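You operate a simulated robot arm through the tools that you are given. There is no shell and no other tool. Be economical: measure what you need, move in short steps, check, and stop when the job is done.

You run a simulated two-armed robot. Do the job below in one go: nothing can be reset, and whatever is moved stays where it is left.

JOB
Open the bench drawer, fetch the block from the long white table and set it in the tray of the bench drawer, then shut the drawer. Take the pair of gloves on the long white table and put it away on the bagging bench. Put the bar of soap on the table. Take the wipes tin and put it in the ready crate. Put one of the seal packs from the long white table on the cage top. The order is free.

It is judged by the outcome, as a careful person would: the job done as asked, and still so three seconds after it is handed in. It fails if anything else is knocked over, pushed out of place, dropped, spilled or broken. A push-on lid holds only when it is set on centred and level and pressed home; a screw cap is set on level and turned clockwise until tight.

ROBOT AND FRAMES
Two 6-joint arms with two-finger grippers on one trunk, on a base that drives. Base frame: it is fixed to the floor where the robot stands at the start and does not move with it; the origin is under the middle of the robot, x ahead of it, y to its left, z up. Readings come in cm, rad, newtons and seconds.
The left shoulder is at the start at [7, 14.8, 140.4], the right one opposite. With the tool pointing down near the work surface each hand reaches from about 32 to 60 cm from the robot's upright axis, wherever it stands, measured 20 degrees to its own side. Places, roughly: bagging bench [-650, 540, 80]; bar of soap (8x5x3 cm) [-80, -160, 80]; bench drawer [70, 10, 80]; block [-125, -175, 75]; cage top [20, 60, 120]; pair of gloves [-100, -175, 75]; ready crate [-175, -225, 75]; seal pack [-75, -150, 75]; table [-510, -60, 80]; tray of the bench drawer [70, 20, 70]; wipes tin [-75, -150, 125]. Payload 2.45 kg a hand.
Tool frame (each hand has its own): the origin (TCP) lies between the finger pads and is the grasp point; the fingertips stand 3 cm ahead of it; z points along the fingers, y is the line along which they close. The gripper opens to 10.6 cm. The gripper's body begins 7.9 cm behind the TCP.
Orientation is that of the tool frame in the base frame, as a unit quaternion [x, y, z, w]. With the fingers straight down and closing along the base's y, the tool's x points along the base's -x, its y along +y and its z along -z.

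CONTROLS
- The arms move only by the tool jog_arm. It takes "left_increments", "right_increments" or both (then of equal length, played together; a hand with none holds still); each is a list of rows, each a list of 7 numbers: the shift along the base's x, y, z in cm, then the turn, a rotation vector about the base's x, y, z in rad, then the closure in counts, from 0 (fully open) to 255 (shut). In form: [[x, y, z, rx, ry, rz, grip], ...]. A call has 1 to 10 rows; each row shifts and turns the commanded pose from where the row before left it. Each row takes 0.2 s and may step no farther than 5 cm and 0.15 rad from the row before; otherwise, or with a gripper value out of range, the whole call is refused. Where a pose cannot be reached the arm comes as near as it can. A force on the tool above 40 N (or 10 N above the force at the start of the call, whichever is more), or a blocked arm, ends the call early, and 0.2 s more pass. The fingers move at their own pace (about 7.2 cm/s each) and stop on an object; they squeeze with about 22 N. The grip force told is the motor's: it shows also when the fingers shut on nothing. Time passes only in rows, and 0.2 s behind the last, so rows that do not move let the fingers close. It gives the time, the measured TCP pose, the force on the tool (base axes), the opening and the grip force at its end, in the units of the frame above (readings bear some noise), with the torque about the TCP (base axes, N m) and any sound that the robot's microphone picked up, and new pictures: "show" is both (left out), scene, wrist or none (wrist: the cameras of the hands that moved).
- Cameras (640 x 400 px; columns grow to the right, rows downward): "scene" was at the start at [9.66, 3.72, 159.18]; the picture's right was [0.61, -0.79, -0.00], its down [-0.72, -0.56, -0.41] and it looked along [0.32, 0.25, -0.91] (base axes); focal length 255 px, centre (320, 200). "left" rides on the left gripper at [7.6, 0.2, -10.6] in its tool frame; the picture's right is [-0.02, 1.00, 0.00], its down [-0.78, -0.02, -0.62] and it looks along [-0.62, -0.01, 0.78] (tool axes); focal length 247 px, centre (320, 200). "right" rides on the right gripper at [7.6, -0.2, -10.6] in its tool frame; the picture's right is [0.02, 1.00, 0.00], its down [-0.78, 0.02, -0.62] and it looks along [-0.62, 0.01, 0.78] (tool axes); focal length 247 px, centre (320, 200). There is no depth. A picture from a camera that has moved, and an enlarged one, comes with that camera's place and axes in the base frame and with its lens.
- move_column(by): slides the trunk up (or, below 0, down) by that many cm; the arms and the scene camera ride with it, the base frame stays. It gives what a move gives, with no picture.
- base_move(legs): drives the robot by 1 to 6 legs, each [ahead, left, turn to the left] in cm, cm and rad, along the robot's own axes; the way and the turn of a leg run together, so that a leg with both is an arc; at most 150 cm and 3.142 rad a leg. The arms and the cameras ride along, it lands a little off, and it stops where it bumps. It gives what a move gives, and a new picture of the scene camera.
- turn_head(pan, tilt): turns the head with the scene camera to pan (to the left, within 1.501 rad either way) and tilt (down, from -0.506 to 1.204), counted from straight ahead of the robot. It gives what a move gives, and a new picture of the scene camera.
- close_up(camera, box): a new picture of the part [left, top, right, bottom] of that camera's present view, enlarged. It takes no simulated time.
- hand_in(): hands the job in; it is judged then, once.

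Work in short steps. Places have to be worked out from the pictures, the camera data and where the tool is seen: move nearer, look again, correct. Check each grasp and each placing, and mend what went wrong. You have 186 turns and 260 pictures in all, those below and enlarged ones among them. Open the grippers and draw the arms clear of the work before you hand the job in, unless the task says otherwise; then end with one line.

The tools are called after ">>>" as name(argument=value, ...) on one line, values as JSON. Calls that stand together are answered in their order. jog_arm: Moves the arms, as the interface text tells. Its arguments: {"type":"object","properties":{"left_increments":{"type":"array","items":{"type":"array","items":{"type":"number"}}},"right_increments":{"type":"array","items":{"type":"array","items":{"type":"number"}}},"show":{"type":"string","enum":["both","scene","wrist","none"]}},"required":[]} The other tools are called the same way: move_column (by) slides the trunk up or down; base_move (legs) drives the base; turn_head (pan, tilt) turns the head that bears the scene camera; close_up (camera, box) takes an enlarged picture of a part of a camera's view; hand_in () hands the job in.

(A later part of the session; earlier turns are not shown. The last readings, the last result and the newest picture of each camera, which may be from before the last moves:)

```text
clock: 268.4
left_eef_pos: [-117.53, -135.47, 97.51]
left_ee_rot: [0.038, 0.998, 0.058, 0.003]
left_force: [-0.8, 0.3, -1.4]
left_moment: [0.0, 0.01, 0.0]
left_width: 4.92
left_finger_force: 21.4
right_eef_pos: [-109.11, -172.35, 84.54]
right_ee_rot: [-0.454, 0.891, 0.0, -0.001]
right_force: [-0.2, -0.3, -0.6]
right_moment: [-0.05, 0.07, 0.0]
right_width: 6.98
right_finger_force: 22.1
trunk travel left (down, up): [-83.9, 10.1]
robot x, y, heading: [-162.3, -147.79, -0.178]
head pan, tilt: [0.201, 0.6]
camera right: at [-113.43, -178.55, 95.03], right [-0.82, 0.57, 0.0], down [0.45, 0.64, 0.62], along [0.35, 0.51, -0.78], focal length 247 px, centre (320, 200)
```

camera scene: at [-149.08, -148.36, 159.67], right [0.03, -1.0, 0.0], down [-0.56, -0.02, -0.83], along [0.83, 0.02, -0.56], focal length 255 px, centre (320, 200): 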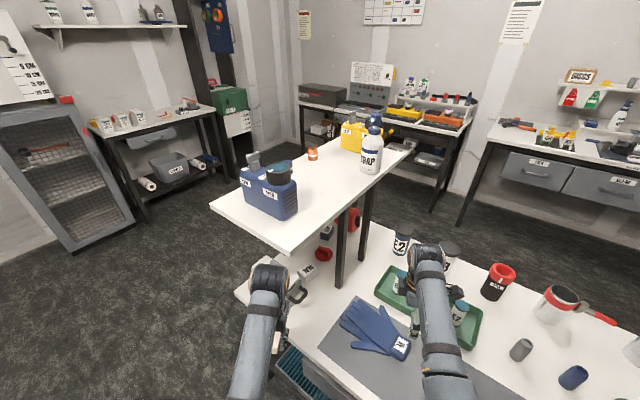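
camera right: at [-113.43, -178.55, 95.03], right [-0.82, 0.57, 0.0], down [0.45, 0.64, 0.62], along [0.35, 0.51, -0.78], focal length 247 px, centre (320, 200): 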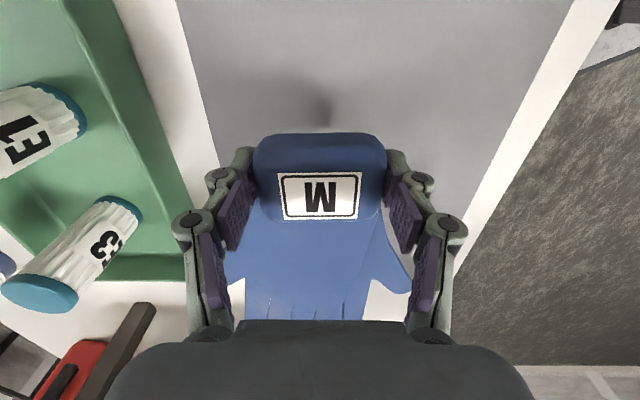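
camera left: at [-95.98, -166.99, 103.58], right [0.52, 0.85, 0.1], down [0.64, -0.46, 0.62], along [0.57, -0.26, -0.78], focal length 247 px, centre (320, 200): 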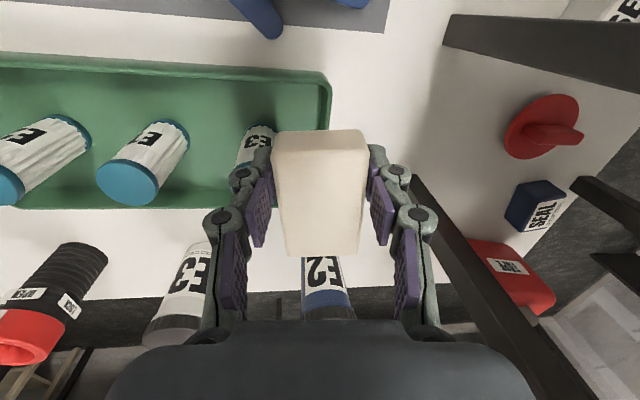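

Gloves gripped. Lift more, back away, then look toward (-510,-60).

>>> jog_arm(right_increments=[[0, 0, 4, 0, 0, 0, 255], [0, 0, 4, 0, 0, 0, 255], [0, 0, 3, 0, 0, 0, 255]], show="none")

>>> base_move(legs=[[-50, 0, 0], [0, 0, 1.57], [0, 0, 1.4]])

>>> turn_head(pan=0, tilt=0.25)

>>> turn_head(pan=-1.0, tilt=0.25)

```text
clock: 269.2
left_eef_pos: [-117.3, -135.51, 97.34]
left_ee_rot: [0.038, 0.998, 0.058, 0.004]
left_force: [0.4, 0.3, -1.0]
left_moment: [-0.01, 0.06, 0.04]
left_width: 4.92
left_finger_force: 22.2
right_eef_pos: [-108.9, -172.38, 95.5]
right_ee_rot: [-0.454, 0.891, 0.002, -0.001]
right_force: [0.0, -0.7, -0.8]
right_moment: [-0.05, 0.04, 0.02]
right_width: 6.97
right_finger_force: 21.9
trunk travel left (down, up): [-83.9, 10.1]
robot x, y, heading: [-163.0, -147.55, -0.176]
head pan, tilt: [0.201, 0.6]
```

```text
clock: 279.5
left_eef_pos: [-258.93, -144.41, 97.53]
left_ee_rot: [0.992, -0.114, -0.008, 0.058]
left_force: [0.0, -0.3, -0.6]
left_moment: [0.02, -0.02, -0.03]
left_width: 4.93
left_finger_force: 22.2
right_eef_pos: [-261.56, -106.72, 95.42]
right_ee_rot: [0.924, 0.382, -0.001, 0.001]
right_force: [-0.2, 0.3, -0.5]
right_moment: [0.04, -0.06, 0.02]
right_width: 6.93
right_finger_force: 22.2
trunk travel left (down, up): [-83.9, 10.1]
robot x, y, heading: [-212.16, -139.31, 2.812]
head pan, tilt: [0.201, 0.6]
camera scene: at [-225.93, -136.34, 159.65], right [0.13, 0.99, 0.0], down [0.56, -0.07, -0.82], along [-0.82, 0.11, -0.57], focal length 255 px, centre (320, 200)
```

scene: 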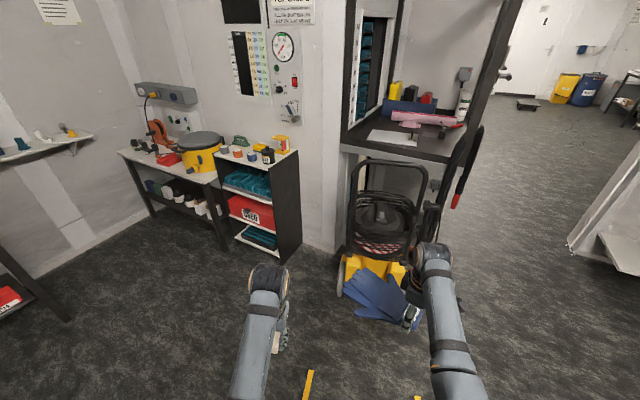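

```text
clock: 280.3
left_eef_pos: [-258.91, -144.31, 97.26]
left_ee_rot: [0.992, -0.115, -0.008, 0.058]
left_force: [0.2, 0.1, -0.7]
left_moment: [-0.01, -0.02, 0.03]
left_width: 4.93
left_finger_force: 21.4
right_eef_pos: [-261.69, -106.72, 95.42]
right_ee_rot: [0.924, 0.383, 0.0, 0.002]
right_force: [-0.3, -0.6, -1.1]
right_moment: [0.04, -0.06, 0.04]
right_width: 6.96
right_finger_force: 21.8
trunk travel left (down, up): [-83.9, 10.1]
robot x, y, heading: [-212.1, -139.15, 2.815]
head pan, tilt: [0.0, 0.25]
camera scene: at [-226.0, -134.49, 162.86], right [0.32, 0.95, 0.0], down [0.23, -0.08, -0.97], along [-0.92, 0.31, -0.25], focal length 255 px, centre (320, 200)
```

scene: 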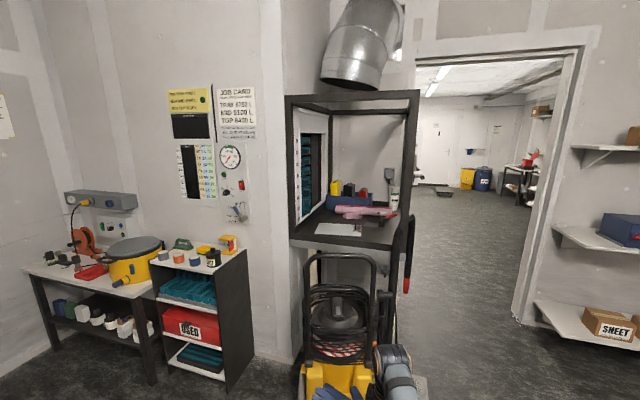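

```text
clock: 281.6
left_eef_pos: [-258.85, -144.42, 97.48]
left_ee_rot: [0.992, -0.115, -0.008, 0.058]
left_force: [-0.6, -0.3, -0.5]
left_moment: [-0.04, -0.04, -0.01]
left_width: 4.91
left_finger_force: 21.8
right_eef_pos: [-261.51, -106.66, 95.46]
right_ee_rot: [0.924, 0.383, -0.001, 0.002]
right_force: [-0.3, 0.7, -0.9]
right_moment: [0.03, -0.06, 0.0]
right_width: 6.91
right_finger_force: 22.4
trunk travel left (down, up): [-83.9, 10.1]
robot x, y, heading: [-211.73, -139.05, 2.811]
head pan, tilt: [-1.0, 0.25]
camera scene: at [-219.4, -128.43, 162.87], right [0.97, 0.24, 0.0], down [0.06, -0.24, -0.97], along [-0.23, 0.94, -0.25], focal length 255 px, centre (320, 200)
```

scene: 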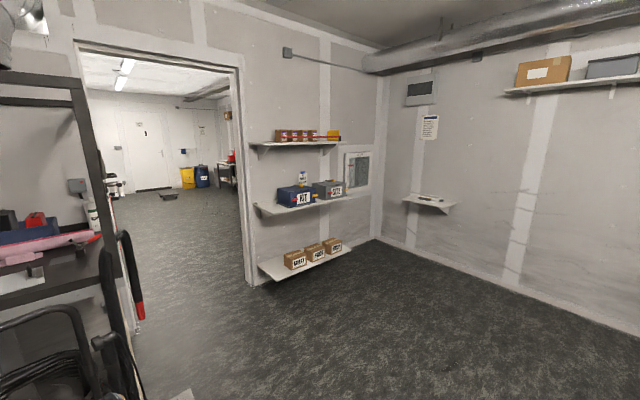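

A doorway leads to the other room; its centre is about (-387,60), passage heading ≈2.45. I'll line up in front of it.

>>> base_move(legs=[[0, 0, -0.36], [0, -42, 0], [105, 0, 0]])

>>> turn_head(pan=0, tilt=0.35)

```text
clock: 290.3
left_eef_pos: [-312.38, -27.89, 97.47]
left_ee_rot: [0.955, -0.292, -0.019, 0.056]
left_force: [-0.1, 0.0, -0.4]
left_moment: [-0.03, 0.01, 0.0]
left_width: 4.93
left_finger_force: 22.0
right_eef_pos: [-301.56, 8.26, 95.45]
right_ee_rot: [0.978, 0.211, 0.0, 0.002]
right_force: [-1.3, 0.8, -0.9]
right_moment: [0.07, -0.06, 0.0]
right_width: 6.94
right_finger_force: 22.1
trunk travel left (down, up): [-83.9, 10.1]
robot x, y, heading: [-267.16, -39.32, 2.452]
head pan, tilt: [-1.0, 0.25]
camera scene: at [-269.76, -27.03, 162.88], right [0.99, -0.12, 0.0], down [-0.03, -0.25, -0.97], along [0.12, 0.96, -0.25], focal length 255 px, centre (320, 200)
```

scene: 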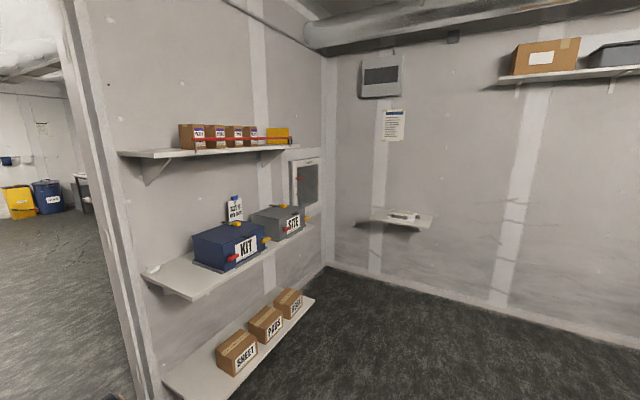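

```text
clock: 291.6
left_eef_pos: [-312.34, -27.95, 97.42]
left_ee_rot: [0.955, -0.291, -0.018, 0.055]
left_force: [0.2, -0.2, -1.4]
left_moment: [-0.03, -0.03, 0.05]
left_width: 4.91
left_finger_force: 21.5
right_eef_pos: [-301.56, 8.29, 95.54]
right_ee_rot: [0.978, 0.211, -0.001, 0.001]
right_force: [-0.4, 0.7, -0.8]
right_moment: [0.05, -0.11, -0.01]
right_width: 6.94
right_finger_force: 22.3
trunk travel left (down, up): [-83.9, 10.1]
robot x, y, heading: [-266.85, -38.99, 2.45]
head pan, tilt: [0.0, 0.351]
camera scene: at [-278.11, -30.31, 161.93], right [0.64, 0.77, 0.0], down [0.26, -0.22, -0.94], along [-0.72, 0.6, -0.34], focal length 255 px, centre (320, 200)
```

scene: 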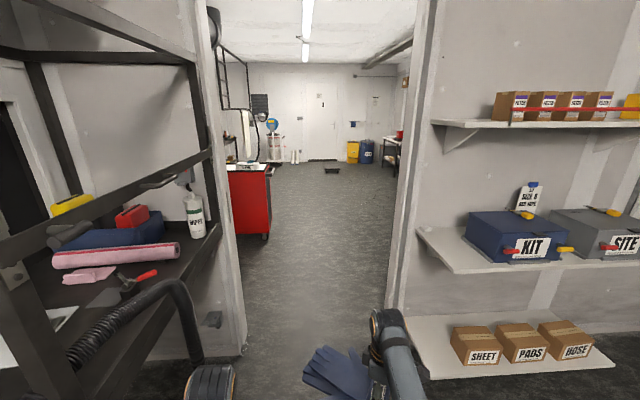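

Aligned with the door (clear ±47 cm). Drive through.

>>> base_move(legs=[[120, 0, 0], [120, 0, 0]])

>>> turn_head(pan=1.2, tilt=0.35)

>>> turn_head(pan=-0.6, tilt=0.2)

```text
clock: 303.4
left_eef_pos: [-498.57, 124.63, 97.44]
left_ee_rot: [0.957, -0.285, -0.018, 0.056]
left_force: [0.1, 0.3, -1.5]
left_moment: [-0.02, 0.0, 0.04]
left_width: 4.92
left_finger_force: 21.9
right_eef_pos: [-488.21, 161.04, 95.51]
right_ee_rot: [0.977, 0.215, -0.001, 0.001]
right_force: [0.3, -0.1, -1.3]
right_moment: [0.03, -0.06, 0.0]
right_width: 6.93
right_finger_force: 22.3
trunk travel left (down, up): [-83.9, 10.1]
robot x, y, heading: [-453.08, 113.5, 2.46]
head pan, tilt: [0.0, 0.351]
camera scene: at [-464.29, 122.69, 161.93], right [0.63, 0.78, 0.0], down [0.27, -0.22, -0.94], along [-0.73, 0.59, -0.34], focal length 255 px, centre (320, 200)
```

scene: 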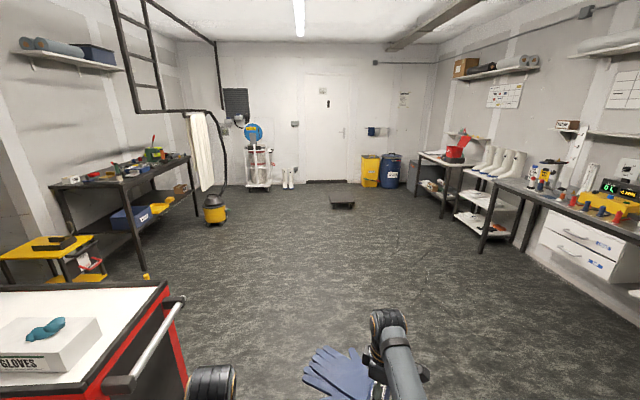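

```text
clock: 304.8
left_eef_pos: [-498.81, 124.71, 97.43]
left_ee_rot: [0.956, -0.286, -0.018, 0.056]
left_force: [0.3, 0.9, 0.3]
left_moment: [0.0, -0.09, 0.03]
left_width: 4.9
left_finger_force: 21.5
right_eef_pos: [-488.32, 161.04, 95.49]
right_ee_rot: [0.977, 0.215, 0.0, 0.001]
right_force: [-0.1, -0.5, -0.8]
right_moment: [0.03, -0.08, -0.02]
right_width: 6.91
right_finger_force: 21.8
trunk travel left (down, up): [-83.9, 10.1]
robot x, y, heading: [-453.34, 113.63, 2.462]
head pan, tilt: [1.201, 0.351]
camera scene: at [-465.2, 112.25, 161.93], right [-0.5, 0.87, 0.0], down [0.3, 0.17, -0.94], along [-0.82, -0.47, -0.34], focal length 255 px, centre (320, 200)
```

scene: 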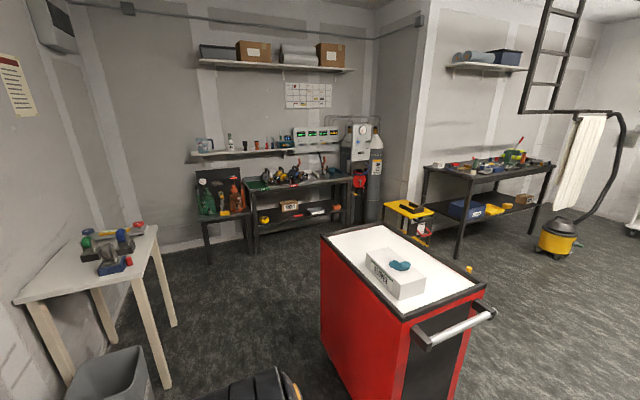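

```text
clock: 306.6
left_eef_pos: [-498.63, 124.54, 97.47]
left_ee_rot: [0.956, -0.286, -0.018, 0.056]
left_force: [0.3, -0.3, -0.5]
left_moment: [-0.02, 0.0, 0.0]
left_width: 4.93
left_finger_force: 21.9
right_eef_pos: [-488.18, 161.06, 95.54]
right_ee_rot: [0.977, 0.215, 0.0, 0.001]
right_force: [-0.4, -1.0, -0.6]
right_moment: [0.0, -0.05, 0.02]
right_width: 6.94
right_finger_force: 21.8
trunk travel left (down, up): [-83.9, 10.1]
robot x, y, heading: [-453.03, 113.62, 2.46]
head pan, tilt: [-0.6, 0.201]
camera scene: at [-459.76, 125.79, 163.33], right [0.96, 0.29, 0.0], down [0.06, -0.19, -0.98], along [-0.28, 0.94, -0.2], focal length 255 px, centre (320, 200)
```

scene: 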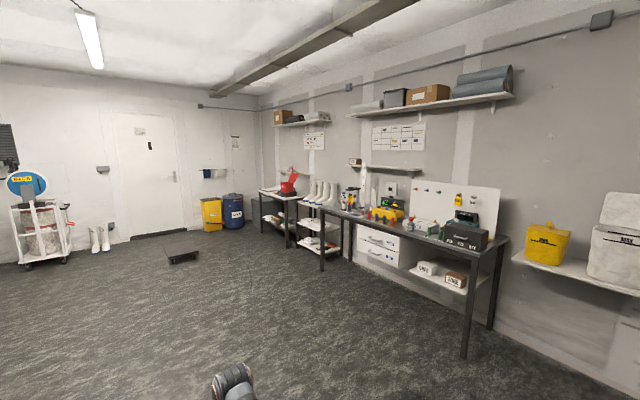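

The soap's table is the small white one at ≈(-510,-60), with a bin in front of its near side; I'll approach from its open long side. Turn left, run along, then shift right and turn to face it.

>>> base_move(legs=[[0, 0, 1.565], [90, 0, 0], [50, 0, 0]])

>>> turn_head(pan=0.6, tilt=0.5)

```text
clock: 317.7
left_eef_pos: [-554.6, -39.94, 97.48]
left_ee_rot: [0.881, 0.469, 0.027, 0.052]
left_force: [-0.1, 0.0, -0.7]
left_moment: [0.02, 0.02, -0.04]
left_width: 4.89
left_finger_force: 21.9
right_eef_pos: [-590.93, -28.94, 95.39]
right_ee_rot: [0.543, 0.839, -0.001, 0.001]
right_force: [-0.5, 0.6, -0.4]
right_moment: [0.09, 0.02, -0.02]
right_width: 6.93
right_finger_force: 21.7
trunk travel left (down, up): [-83.9, 10.1]
robot x, y, heading: [-543.0, 5.54, -2.264]
head pan, tilt: [-0.6, 0.201]
camera scene: at [-555.26, -0.78, 163.34], right [-0.27, 0.96, 0.0], down [0.19, 0.05, -0.98], along [-0.94, -0.27, -0.2], focal length 255 px, centre (320, 200)
```

scene: 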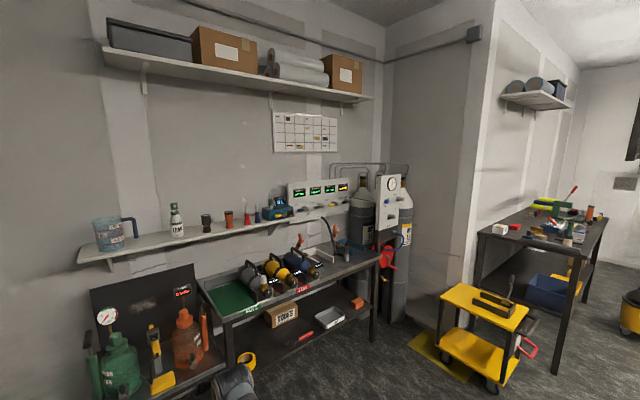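

```text
clock: 319.1
left_eef_pos: [-554.74, -39.86, 97.41]
left_ee_rot: [0.881, 0.469, 0.027, 0.052]
left_force: [0.0, 0.3, -1.2]
left_moment: [0.01, -0.01, 0.0]
left_width: 4.91
left_finger_force: 22.5
right_eef_pos: [-590.99, -29.05, 95.42]
right_ee_rot: [0.543, 0.84, 0.001, 0.0]
right_force: [0.3, 0.5, -1.5]
right_moment: [0.06, 0.04, -0.01]
right_width: 6.97
right_finger_force: 22.3
trunk travel left (down, up): [-83.9, 10.1]
robot x, y, heading: [-543.42, 5.23, -2.268]
head pan, tilt: [0.6, 0.499]
camera scene: at [-547.24, -7.39, 160.56], right [-1.0, 0.09, 0.0], down [0.05, 0.48, -0.88], along [-0.08, -0.87, -0.48], focal length 255 px, centre (320, 200)
```

scene: 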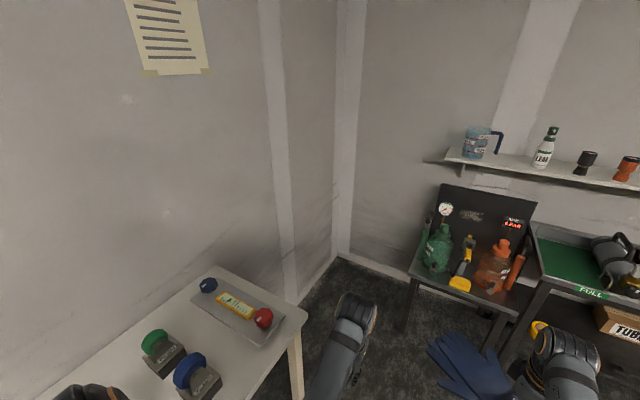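

Table is to my left-front. Look down-left at it for free space.

>>> turn_head(pan=1.1, tilt=0.75)

```text
clock: 320.0
left_eef_pos: [-554.71, -39.91, 97.52]
left_ee_rot: [0.881, 0.469, 0.027, 0.052]
left_force: [0.1, -0.4, -0.6]
left_moment: [0.02, -0.02, 0.01]
left_width: 4.92
left_finger_force: 22.1
right_eef_pos: [-590.98, -29.12, 95.42]
right_ee_rot: [0.544, 0.839, 0.001, 0.001]
right_force: [-0.3, -0.3, -0.5]
right_moment: [0.06, 0.02, -0.01]
right_width: 6.95
right_finger_force: 22.0
trunk travel left (down, up): [-83.9, 10.1]
robot x, y, heading: [-543.03, 5.59, -2.263]
head pan, tilt: [1.1, 0.75]
camera scene: at [-543.11, -5.94, 158.37], right [-0.92, -0.39, 0.0], down [-0.27, 0.63, -0.73], along [0.29, -0.67, -0.68], focal length 255 px, centre (320, 200)
```

scene: 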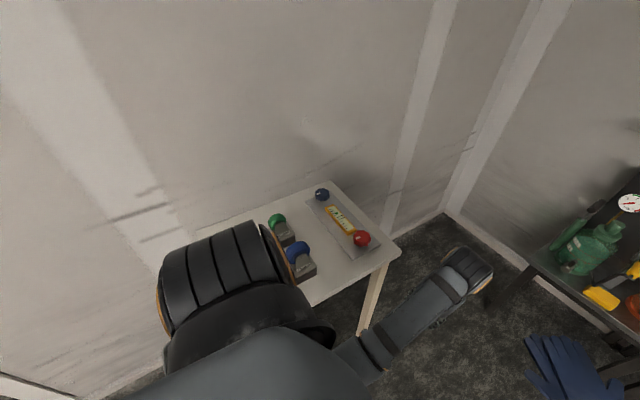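

Free patch on the table's near part (w≈150). Shift right 28, turn left to face the table's long side.

>>> base_move(legs=[[6, -30, 0], [0, 0, 1.57]])

>>> turn_head(pan=0.0, tilt=0.75)

```text
clock: 325.9
left_eef_pos: [-524.57, 8.44, 97.44]
left_ee_rot: [0.292, 0.955, 0.056, 0.018]
left_force: [0.3, 0.2, -1.6]
left_moment: [-0.01, -0.02, 0.0]
left_width: 4.94
left_finger_force: 22.1
right_eef_pos: [-535.42, -27.71, 95.51]
right_ee_rot: [-0.209, 0.978, 0.001, -0.001]
right_force: [-0.9, -0.1, -0.8]
right_moment: [-0.03, 0.07, -0.02]
right_width: 6.9
right_finger_force: 22.2
trunk travel left (down, up): [-83.9, 10.1]
robot x, y, heading: [-569.63, 20.52, -0.695]
head pan, tilt: [1.1, 0.75]
camera scene: at [-558.57, 20.25, 158.36], right [0.39, -0.92, 0.0], down [-0.63, -0.27, -0.73], along [0.67, 0.29, -0.68], focal length 255 px, centre (320, 200)
```

scene: 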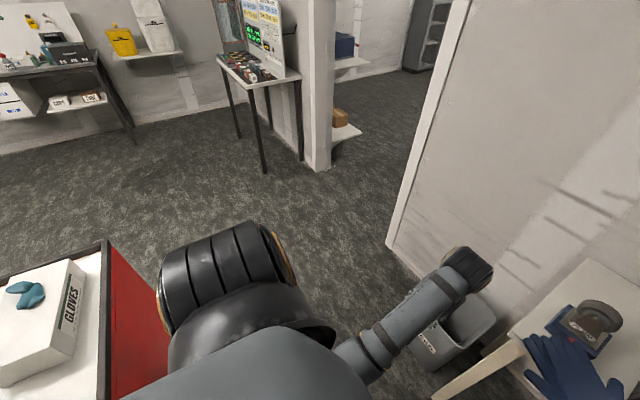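

```text
clock: 327.2
left_eef_pos: [-524.48, 8.58, 97.31]
left_ee_rot: [0.292, 0.955, 0.055, 0.018]
left_force: [0.2, -0.4, -0.5]
left_moment: [0.03, 0.01, -0.02]
left_width: 4.96
left_finger_force: 21.7
right_eef_pos: [-535.34, -27.81, 95.63]
right_ee_rot: [-0.209, 0.978, 0.001, 0.0]
right_force: [-0.2, 0.1, -1.2]
right_moment: [-0.05, 0.08, -0.01]
right_width: 6.95
right_finger_force: 22.2
trunk travel left (down, up): [-83.9, 10.1]
robot x, y, heading: [-569.95, 20.24, -0.692]
head pan, tilt: [0.0, 0.75]
camera scene: at [-559.8, 11.7, 158.36], right [-0.64, -0.77, 0.0], down [-0.53, 0.44, -0.73], along [0.56, -0.47, -0.68], focal length 255 px, centre (320, 200)
```

scene: 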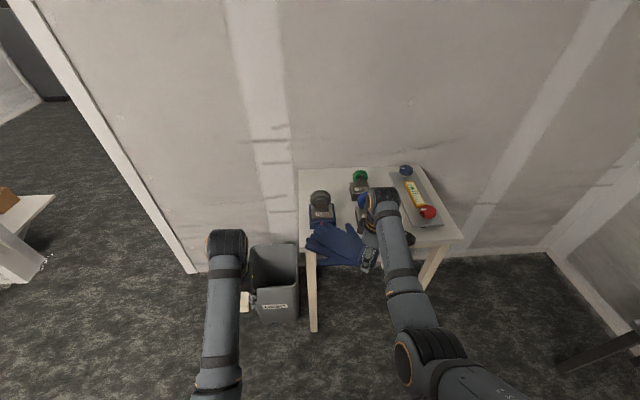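

Items: vise (w≈147), stamps (w≈166), tray (w≈183-197); a 13 cm gap lies between stamps and tray. Move right 50 so the left hand faces that gap, then look.

>>> base_move(legs=[[0, -50, 0], [20, 0, 0]])

>>> close_up(camera="left", box=[0, 0, 640, 400])

```text
clock: 331.4
left_eef_pos: [-541.23, -42.23, 97.48]
left_ee_rot: [0.292, 0.955, 0.055, 0.02]
left_force: [-1.1, -0.2, -0.6]
left_moment: [-0.01, 0.05, 0.0]
left_width: 4.91
left_finger_force: 22.0
right_eef_pos: [-552.28, -78.52, 95.64]
right_ee_rot: [-0.208, 0.978, 0.0, 0.0]
right_force: [0.4, 1.0, -1.1]
right_moment: [-0.02, 0.05, -0.03]
right_width: 6.91
right_finger_force: 21.7
trunk travel left (down, up): [-83.9, 10.1]
robot x, y, heading: [-586.72, -30.57, -0.692]
head pan, tilt: [0.0, 0.75]
camera scene: at [-576.6, -38.97, 158.39], right [-0.64, -0.77, 0.0], down [-0.52, 0.44, -0.73], along [0.56, -0.47, -0.68], focal length 255 px, centre (320, 200)
```

scene: 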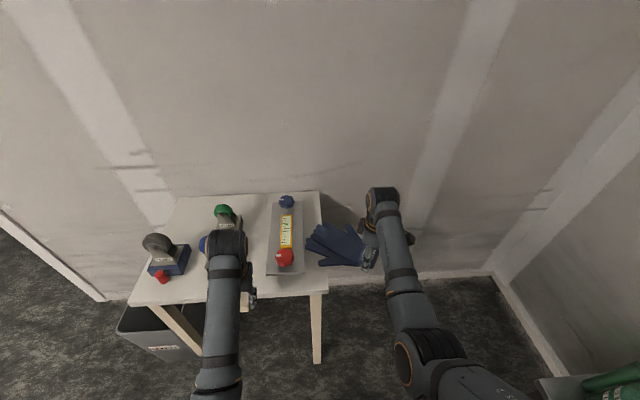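

```text
1.00 times, centred on (320, 200) of left (not enlarged: the box is as wide or as high as the picture)
camera zoom: at [-548.15, -38.94, 107.99], right [0.57, 0.81, 0.12], down [0.6, -0.51, 0.62], along [0.56, -0.29, -0.78], focal length 247 px, centre (320, 200)
```

zoom: 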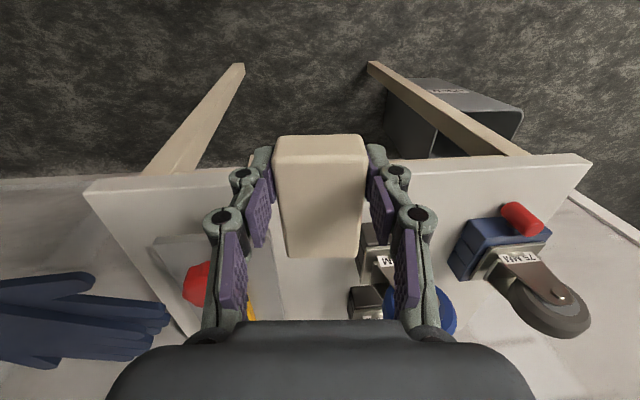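

Gap between stamp and tray is ~13.5 cm wide, centred 3.7 cm left of the hand. Base: 10 forward, 3.7 left; then extend the arm 10 and look.

>>> base_move(legs=[[10, 3.7, 0]])

>>> jog_arm(left_increments=[[2.6, -2.1, -2, 0, 0, 0, 255], [2.6, -2.1, -2, 0, 0, 0, 255], [2.5, -2.2, -2, 0, 0, 0, 255], [0, 0, 0, 0, 0, 0, 255]], show="both")

```text
clock: 332.6
left_eef_pos: [-531.3, -45.87, 97.51]
left_ee_rot: [0.293, 0.954, 0.057, 0.019]
left_force: [-0.4, -1.1, -0.9]
left_moment: [-0.01, 0.04, -0.01]
left_width: 4.88
left_finger_force: 22.0
right_eef_pos: [-542.28, -82.11, 95.59]
right_ee_rot: [-0.209, 0.978, 0.0, 0.0]
right_force: [-0.8, -0.1, -0.6]
right_moment: [-0.02, 0.06, 0.04]
right_width: 6.91
right_finger_force: 21.9
trunk travel left (down, up): [-83.9, 10.1]
robot x, y, heading: [-576.57, -34.24, -0.695]
head pan, tilt: [0.0, 0.75]
camera scene: at [-566.6, -42.6, 158.38], right [-0.64, -0.77, 0.0], down [-0.52, 0.44, -0.73], along [0.56, -0.47, -0.68], focal length 255 px, centre (320, 200)
```

scene: 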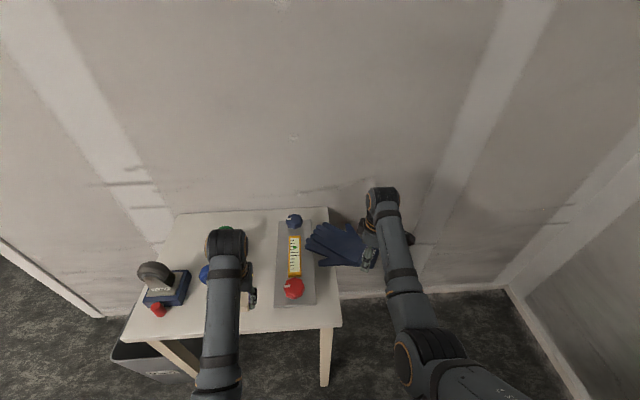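

```text
clock: 333.6
left_eef_pos: [-523.49, -52.37, 91.45]
left_ee_rot: [0.293, 0.954, 0.055, 0.018]
left_force: [-1.1, 0.5, -0.5]
left_moment: [-0.02, 0.01, 0.0]
left_width: 4.92
left_finger_force: 22.1
right_eef_pos: [-542.35, -82.15, 95.55]
right_ee_rot: [-0.208, 0.978, 0.001, 0.001]
right_force: [-0.3, 0.2, -1.4]
right_moment: [-0.04, 0.07, 0.02]
right_width: 6.93
right_finger_force: 22.2
trunk travel left (down, up): [-83.9, 10.1]
robot x, y, heading: [-576.31, -34.2, -0.696]
head pan, tilt: [0.0, 0.75]
camera scene: at [-566.54, -42.61, 158.38], right [-0.64, -0.77, 0.0], down [-0.52, 0.44, -0.73], along [0.56, -0.47, -0.68], focal length 255 px, centre (320, 200)
camera left: at [-530.41, -48.96, 101.86], right [0.57, 0.81, 0.12], down [0.6, -0.51, 0.62], along [0.56, -0.28, -0.78], focal length 247 px, centre (320, 200)
```

scene: 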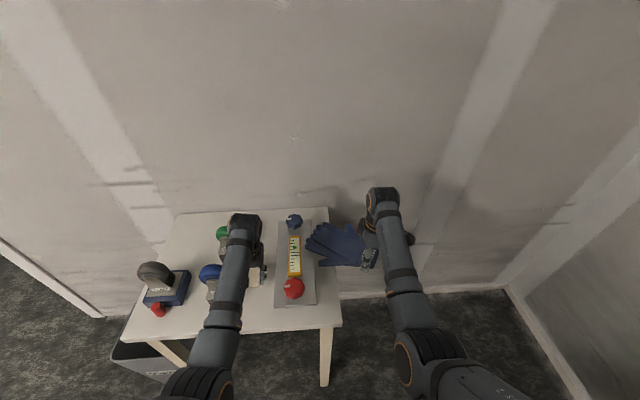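
left: 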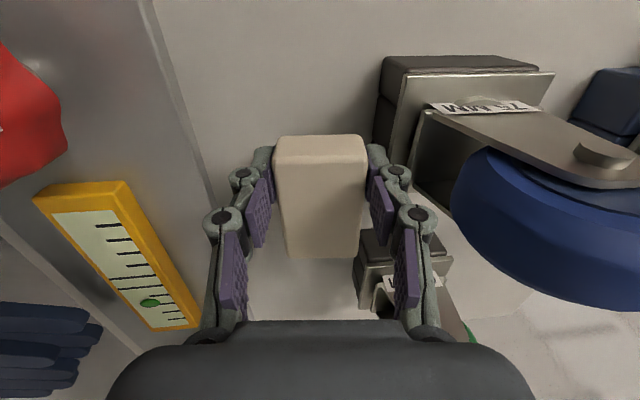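

Plenty of room (−7.4…+9.5 cm). Shift 1 cm right and lower to the table.

>>> jog_arm(left_increments=[[-0.6, -0.8, -2.5, 0, 0, 0, 255], [0, 0, -2.5, 0, 0, 0, 255], [0, 0, -1, 0, 0, 0, 255], [0, 0, -0.6, 0, 0, 0, 255], [0, 0, -0.5, 0, 0, 0, 255], [0, 0, -0.5, 0, 0, 0, 255], [0, 0, -0.5, 0, 0, 0, 255], [0, 0, -0.5, 0, 0, 0, 255]], show="wrist")

```text
clock: 334.1
left_eef_pos: [-524.2, -53.11, 88.24]
left_ee_rot: [0.293, 0.954, 0.055, 0.018]
left_force: [-5.6, 3.1, 11.3]
left_moment: [-0.09, 0.48, -0.19]
left_width: 4.93
left_finger_force: 22.1
right_eef_pos: [-542.32, -81.9, 95.56]
right_ee_rot: [-0.209, 0.978, 0.0, 0.001]
right_force: [-0.5, -0.5, -0.9]
right_moment: [-0.04, 0.09, -0.01]
right_width: 6.93
right_finger_force: 21.6
trunk travel left (down, up): [-83.9, 10.1]
robot x, y, heading: [-576.58, -34.17, -0.698]
head pan, tilt: [0.0, 0.75]
stopped in row 2 (left hand): the force on the tool passed its limit at 62 N (the readings are from after the stop); the commanded pose is now the measured one
camera left: at [-531.05, -49.72, 98.7], right [0.58, 0.81, 0.12], down [0.6, -0.51, 0.62], along [0.56, -0.29, -0.78], focal length 247 px, centre (320, 200)
```

left: 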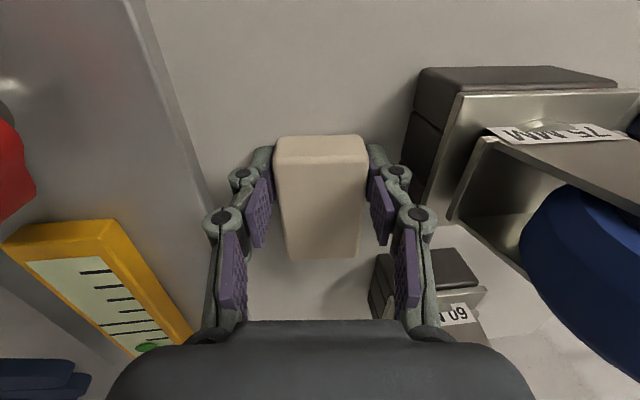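

Triangulating the table corner gives z≈84, so the soap has just met the table. Ease, settle gently, and release.

>>> jog_arm(left_increments=[[0, 0, 0.3, 0, 0, 0, 255], [0, 0, -0.3, 0, 0, 0, 255], [0, 0, 0, 0, 0, 0, 200], [0, 0, 0, 0, 0, 0, 130], [0, 0, 0, 0, 0, 0, 90], [0, 0, 1, 0, 0, 0, 90], [0, 0, 3, 0, 0, 0, 90], [0, 0, 4, 0, 0, 0, 90]], show="wrist")

```text
clock: 335.9
left_eef_pos: [-523.92, -53.29, 96.05]
left_ee_rot: [0.294, 0.954, 0.055, 0.016]
left_force: [-0.1, -0.2, -0.2]
left_moment: [0.01, -0.03, -0.01]
left_width: 6.85
left_finger_force: 0.0
right_eef_pos: [-542.01, -82.18, 95.42]
right_ee_rot: [-0.209, 0.978, 0.001, 0.001]
right_force: [0.9, 0.4, -0.9]
right_moment: [0.0, 0.08, 0.01]
right_width: 6.93
right_finger_force: 22.0
trunk travel left (down, up): [-83.9, 10.1]
robot x, y, heading: [-576.77, -34.19, -0.698]
head pan, tilt: [0.0, 0.75]
camera left: at [-530.83, -49.9, 106.52], right [0.58, 0.81, 0.12], down [0.6, -0.51, 0.62], along [0.56, -0.28, -0.78], focal length 247 px, centre (320, 200)
```

left: 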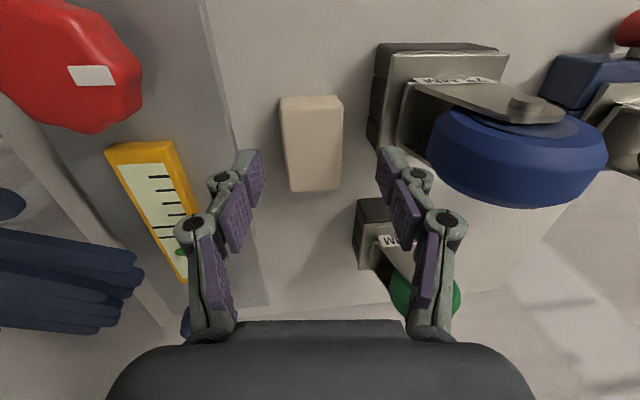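

Soap sits on the table between stamp and tray. Now back out, turn, and drive back past the red cabinet toward the bagging bench.

>>> base_move(legs=[[-26, 0, 0], [0, 0, 1.57], [0, -12, 0], [100, 0, 0], [110, 0, 0]])

>>> turn_head(pan=0.9, tilt=0.35)

```text
clock: 338.5
left_eef_pos: [-542.37, -32.18, 96.02]
left_ee_rot: [0.252, 0.966, 0.056, 0.015]
left_force: [0.3, 0.4, 0.5]
left_moment: [0.0, 0.03, 0.01]
left_width: 6.87
left_finger_force: 0.2
right_eef_pos: [-558.84, -62.94, 94.93]
right_ee_rot: [-0.246, 0.969, 0.004, -0.013]
right_force: [-5.3, -1.1, 0.8]
right_moment: [-0.04, -0.08, -0.23]
right_width: 7.76
right_finger_force: 22.3
trunk travel left (down, up): [-83.9, 10.1]
robot x, y, heading: [-596.26, -17.87, -0.611]
head pan, tilt: [0.0, 0.75]
stopped in leg 2: the force on the tool passed its limit at 46 N (the readings are from after the stop); the commanded pose is now the measured one
camera scene: at [-585.6, -25.28, 158.37], right [-0.57, -0.82, 0.0], down [-0.56, 0.39, -0.73], along [0.6, -0.42, -0.68], focal length 255 px, centre (320, 200)
```

scene: 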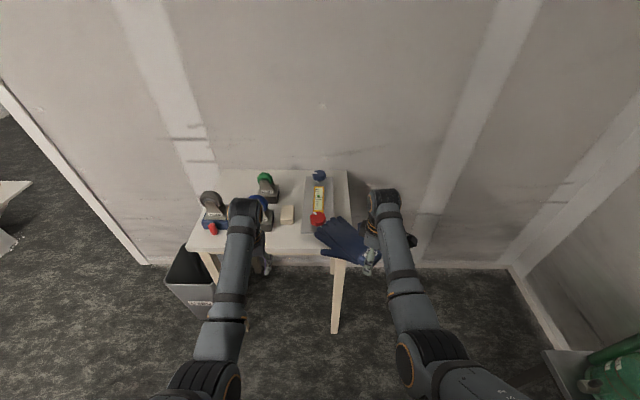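

```text
clock: 339.7
left_eef_pos: [-542.3, -32.16, 95.99]
left_ee_rot: [0.252, 0.966, 0.056, 0.016]
left_force: [0.1, 0.1, 0.0]
left_moment: [-0.01, 0.05, -0.02]
left_width: 6.88
left_finger_force: 0.0
right_eef_pos: [-558.77, -62.8, 95.02]
right_ee_rot: [-0.247, 0.969, 0.003, -0.013]
right_force: [-7.0, -2.5, -0.7]
right_moment: [-0.06, 0.27, -0.48]
right_width: 7.72
right_finger_force: 22.7
trunk travel left (down, up): [-83.9, 10.1]
robot x, y, heading: [-595.84, -17.68, -0.61]
head pan, tilt: [0.901, 0.351]
camera scene: at [-583.57, -17.96, 161.94], right [0.29, -0.96, 0.0], down [-0.33, -0.1, -0.94], along [0.9, 0.27, -0.34], focal length 255 px, centre (320, 200)
```

scene: 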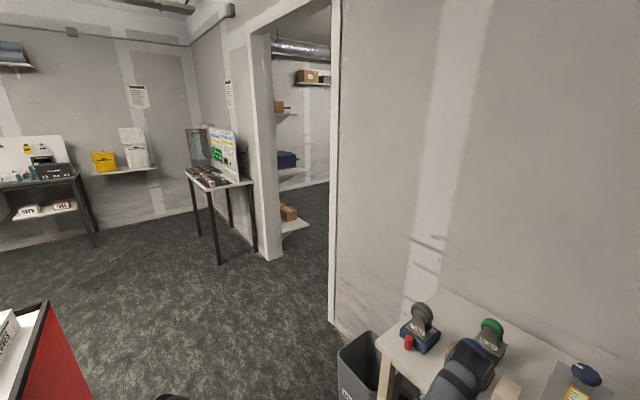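

The gloves touched something while turning. Look closely before moving.

>>> close_up(camera="right", box=[0, 0, 640, 400])

>>> turn_head(pan=-0.1, tilt=0.8)

>>> close_up(camera="scene", box=[200, 120, 420, 280])

```text
1.00 times, centred on (320, 200) of right (not enlarged: the box is as wide or as high as the picture)
camera zoom: at [-565.2, -66.59, 105.67], right [-0.5, 0.87, 0.01], down [0.7, 0.39, 0.6], along [0.52, 0.31, -0.8], focal length 247 px, centre (320, 200)
```

zoom: 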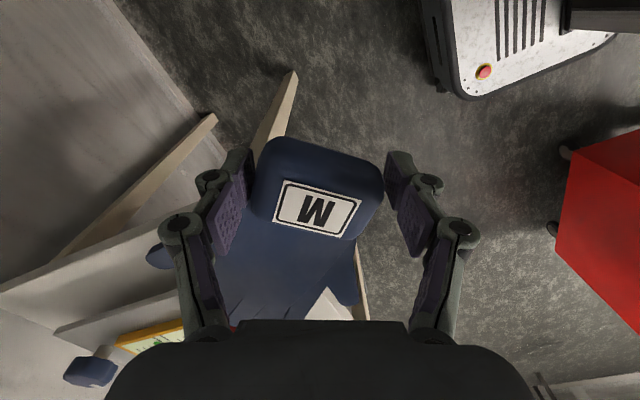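

```text
clock: 341.0
left_eef_pos: [-542.44, -32.15, 95.98]
left_ee_rot: [0.251, 0.966, 0.057, 0.017]
left_force: [0.2, 0.4, 0.5]
left_moment: [0.01, 0.0, -0.01]
left_width: 6.86
left_finger_force: 0.1
right_eef_pos: [-558.78, -62.78, 95.01]
right_ee_rot: [-0.247, 0.969, 0.004, -0.012]
right_force: [-8.6, -3.1, -0.5]
right_moment: [-0.06, 0.19, -0.57]
right_width: 7.72
right_finger_force: 21.7
trunk travel left (down, up): [-83.9, 10.1]
robot x, y, heading: [-596.05, -17.62, -0.605]
head pan, tilt: [-0.099, 0.799]
camera scene: at [-586.39, -25.88, 157.98], right [-0.65, -0.76, 0.0], down [-0.54, 0.47, -0.7], along [0.53, -0.45, -0.72], focal length 255 px, centre (320, 200)
```

scene: 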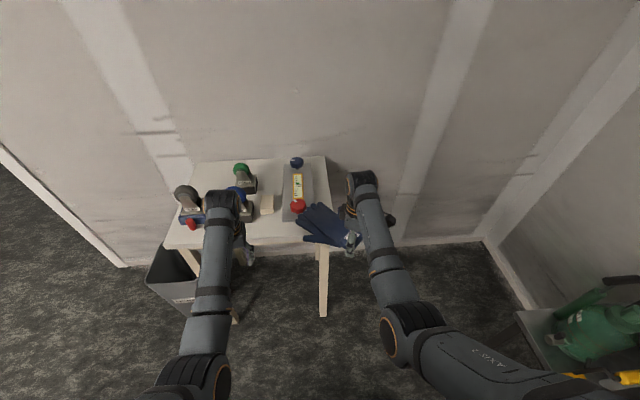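

```text
2.50 times, centred on (310, 200) of scene
camera zoom: at [-586.39, -25.88, 157.98], right [-0.65, -0.76, 0.0], down [-0.54, 0.47, -0.7], along [0.53, -0.45, -0.72], focal length 637 px, centre (345, 200)
```

zoom: 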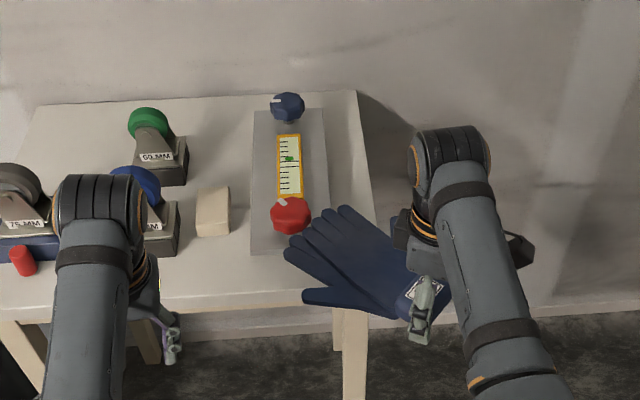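

The glove tips pressed on the tray's red knob (it appears in place). Undo the turn, raise the gloves, and back off further before turning.

>>> base_move(legs=[[0, 0, -0.088]])

>>> base_move(legs=[[-14, 0, 0]])

>>> close_up(camera="scene", box=[180, 100, 440, 290])

>>> close_up(camera="right", box=[0, 0, 640, 400])

```text
clock: 341.9
left_eef_pos: [-543.54, -36.64, 95.92]
left_ee_rot: [0.294, 0.954, 0.056, 0.018]
left_force: [0.1, -0.3, 0.2]
left_moment: [-0.03, 0.03, 0.01]
left_width: 6.87
left_finger_force: 0.0
right_eef_pos: [-562.66, -65.76, 95.06]
right_ee_rot: [-0.205, 0.979, 0.004, -0.013]
right_force: [0.0, 0.3, -0.5]
right_moment: [-0.01, 0.1, 0.02]
right_width: 7.71
right_finger_force: 21.9
trunk travel left (down, up): [-83.9, 10.1]
robot x, y, heading: [-596.2, -17.63, -0.692]
head pan, tilt: [-0.099, 0.799]
camera scene: at [-586.73, -26.47, 157.96], right [-0.71, -0.7, 0.0], down [-0.5, 0.51, -0.7], along [0.49, -0.5, -0.72], focal length 255 px, centre (320, 200)
```

scene: 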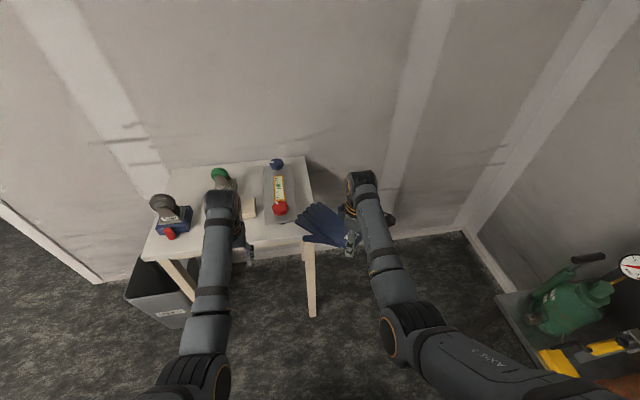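

```text
clock: 343.2
left_eef_pos: [-554.34, -27.97, 95.94]
left_ee_rot: [0.293, 0.954, 0.057, 0.017]
left_force: [0.8, -0.3, -0.4]
left_moment: [-0.02, 0.01, -0.04]
left_width: 6.85
left_finger_force: 0.1
right_eef_pos: [-573.37, -56.86, 94.92]
right_ee_rot: [-0.205, 0.979, 0.005, -0.013]
right_force: [-0.4, -0.3, -1.7]
right_moment: [-0.03, 0.09, 0.0]
right_width: 7.71
right_finger_force: 22.0
trunk travel left (down, up): [-83.9, 10.1]
robot x, y, heading: [-607.06, -8.67, -0.694]
head pan, tilt: [-0.099, 0.799]
camera scene: at [-597.47, -17.85, 157.93], right [-0.71, -0.7, 0.0], down [-0.5, 0.51, -0.7], along [0.49, -0.5, -0.72], focal length 255 px, centre (320, 200)
```

scene: 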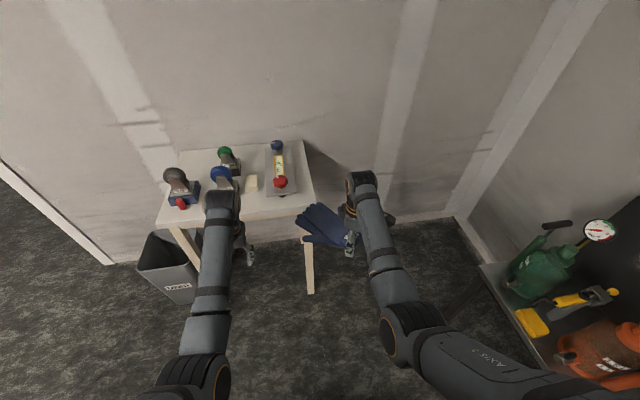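

```text
2.11 times, centred on (310, 195) of scene
camera zoom: at [-597.47, -17.85, 157.93], right [-0.71, -0.7, 0.0], down [-0.5, 0.51, -0.7], along [0.49, -0.5, -0.72], focal length 537 px, centre (341, 210)
```

zoom: 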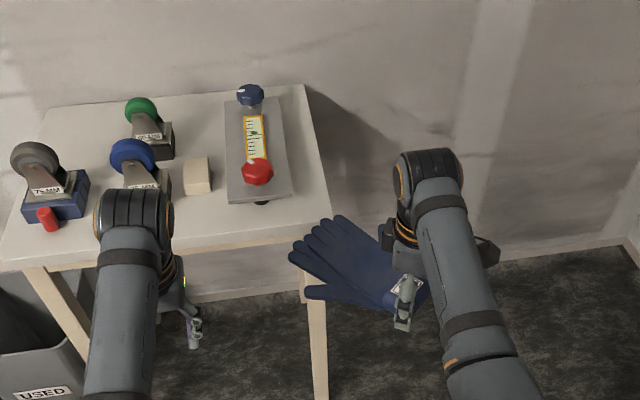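

```text
1.00 times, centred on (320, 200) of right (not enlarged: the box is as wide or as high as the picture)
camera zoom: at [-580.01, -60.17, 105.56], right [-0.42, 0.91, 0.01], down [0.73, 0.33, 0.6], along [0.54, 0.26, -0.8], focal length 247 px, centre (320, 200)
```

zoom: 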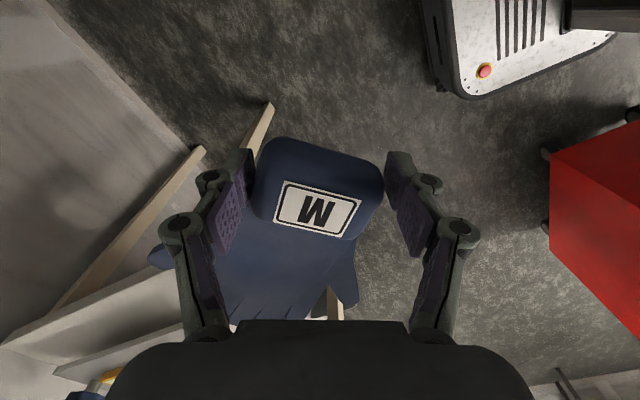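

Tray, knobs and soap look undisturbed; gloves still firmly held. Now turn clear of the table and go.

>>> base_move(legs=[[0, 0, 1.57], [0, -28, 0], [100, 0, 0], [110, 0, 0]])

>>> turn_head(pan=0.9, tilt=0.35)

```text
clock: 359.1
left_eef_pos: [-433.13, 190.17, 95.94]
left_ee_rot: [-0.473, 0.879, 0.052, -0.027]
left_force: [0.3, 0.2, 1.0]
left_moment: [0.05, 0.0, -0.02]
left_width: 6.87
left_finger_force: 0.1
right_eef_pos: [-403.91, 171.24, 95.01]
right_ee_rot: [0.84, -0.543, 0.006, 0.011]
right_force: [-0.3, 0.6, -0.7]
right_moment: [-0.06, 0.01, 0.01]
right_width: 7.54
right_finger_force: 21.8
trunk travel left (down, up): [-83.9, 10.1]
robot x, y, heading: [-451.4, 137.1, 0.89]
head pan, tilt: [-0.099, 0.799]
camera scene: at [-442.93, 146.85, 157.97], right [0.71, -0.71, 0.0], down [-0.51, -0.51, -0.7], along [0.49, 0.49, -0.72], focal length 255 px, centre (320, 200)
```

scene: 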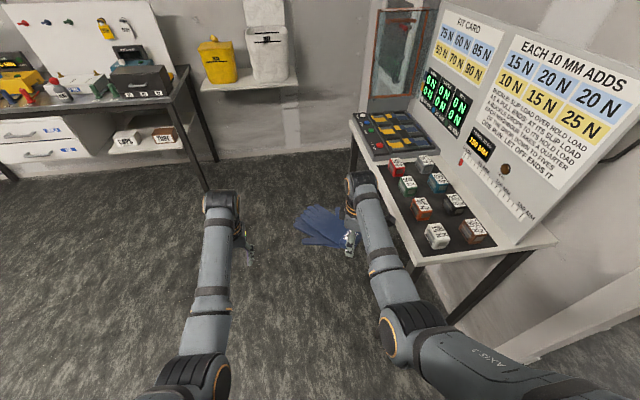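

```text
clock: 360.4
left_eef_pos: [-433.16, 190.07, 95.92]
left_ee_rot: [-0.472, 0.88, 0.052, -0.027]
left_force: [0.9, 0.3, 0.8]
left_moment: [-0.02, 0.01, -0.04]
left_width: 6.87
left_finger_force: 0.1
right_eef_pos: [-403.95, 171.35, 94.93]
right_ee_rot: [0.84, -0.542, 0.006, 0.012]
right_force: [0.3, 0.8, -1.2]
right_moment: [-0.09, -0.01, -0.04]
right_width: 7.48
right_finger_force: 21.7
trunk travel left (down, up): [-83.9, 10.1]
robot x, y, heading: [-451.71, 137.25, 0.882]
head pan, tilt: [0.901, 0.351]
camera scene: at [-450.57, 150.29, 161.92], right [0.98, 0.21, 0.0], down [0.07, -0.34, -0.94], along [-0.2, 0.92, -0.34], focal length 255 px, centre (320, 200)
```

scene: 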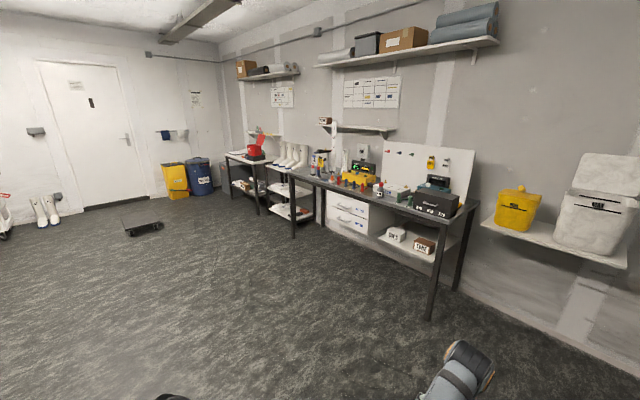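

Bagging bench is the dark bench with the red item near the far end, right wall. Turn left and drive up the room.

>>> base_move(legs=[[0, 0, 1.57], [110, 0, 0], [110, 0, 0], [100, 0, 0], [0, -80, 0]])

>>> turn_head(pan=-0.7, tilt=0.45)

```text
clock: 383.7
left_eef_pos: [-702.78, 418.4, 95.98]
left_ee_rot: [0.958, -0.282, -0.017, 0.056]
left_force: [-0.4, 0.0, -0.3]
left_moment: [-0.01, 0.01, 0.01]
left_width: 6.86
left_finger_force: 0.1
right_eef_pos: [-684.41, 447.84, 95.06]
right_ee_rot: [0.976, 0.217, 0.013, 0.004]
right_force: [0.4, 0.5, -1.3]
right_moment: [0.04, -0.12, -0.01]
right_width: 7.29
right_finger_force: 21.7
trunk travel left (down, up): [-83.9, 10.1]
robot x, y, heading: [-649.65, 400.63, 2.468]
head pan, tilt: [0.901, 0.351]
camera scene: at [-662.76, 401.67, 161.92], right [-0.23, 0.97, 0.0], down [0.34, 0.08, -0.94], along [-0.91, -0.21, -0.34], focal length 255 px, centre (320, 200)
```

scene: 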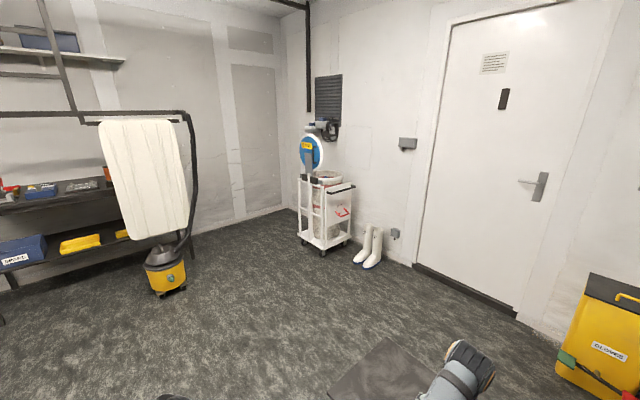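

```text
clock: 385.4
left_eef_pos: [-702.72, 418.29, 96.05]
left_ee_rot: [0.958, -0.282, -0.017, 0.056]
left_force: [-0.2, -0.4, -0.5]
left_moment: [-0.01, -0.02, 0.0]
left_width: 6.83
left_finger_force: 0.1
right_eef_pos: [-684.44, 447.92, 95.03]
right_ee_rot: [0.976, 0.218, 0.012, 0.004]
right_force: [0.4, 0.3, 0.3]
right_moment: [0.01, -0.1, 0.01]
right_width: 7.29
right_finger_force: 21.9
trunk travel left (down, up): [-83.9, 10.1]
robot x, y, heading: [-649.7, 400.57, 2.477]
head pan, tilt: [-0.7, 0.45]
camera scene: at [-655.49, 412.84, 161.01], right [0.98, 0.2, 0.0], down [0.09, -0.43, -0.9], along [-0.18, 0.88, -0.44], focal length 255 px, centre (320, 200)
```

scene: 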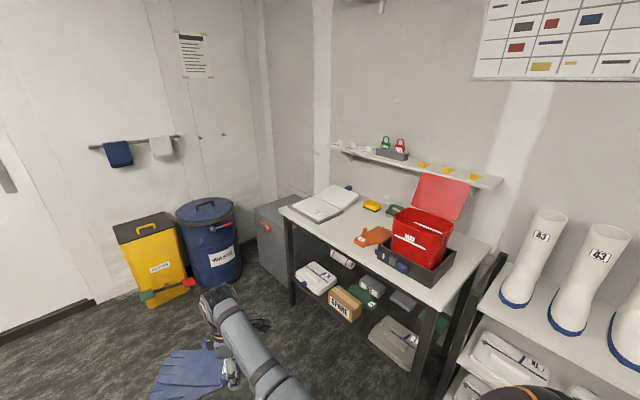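

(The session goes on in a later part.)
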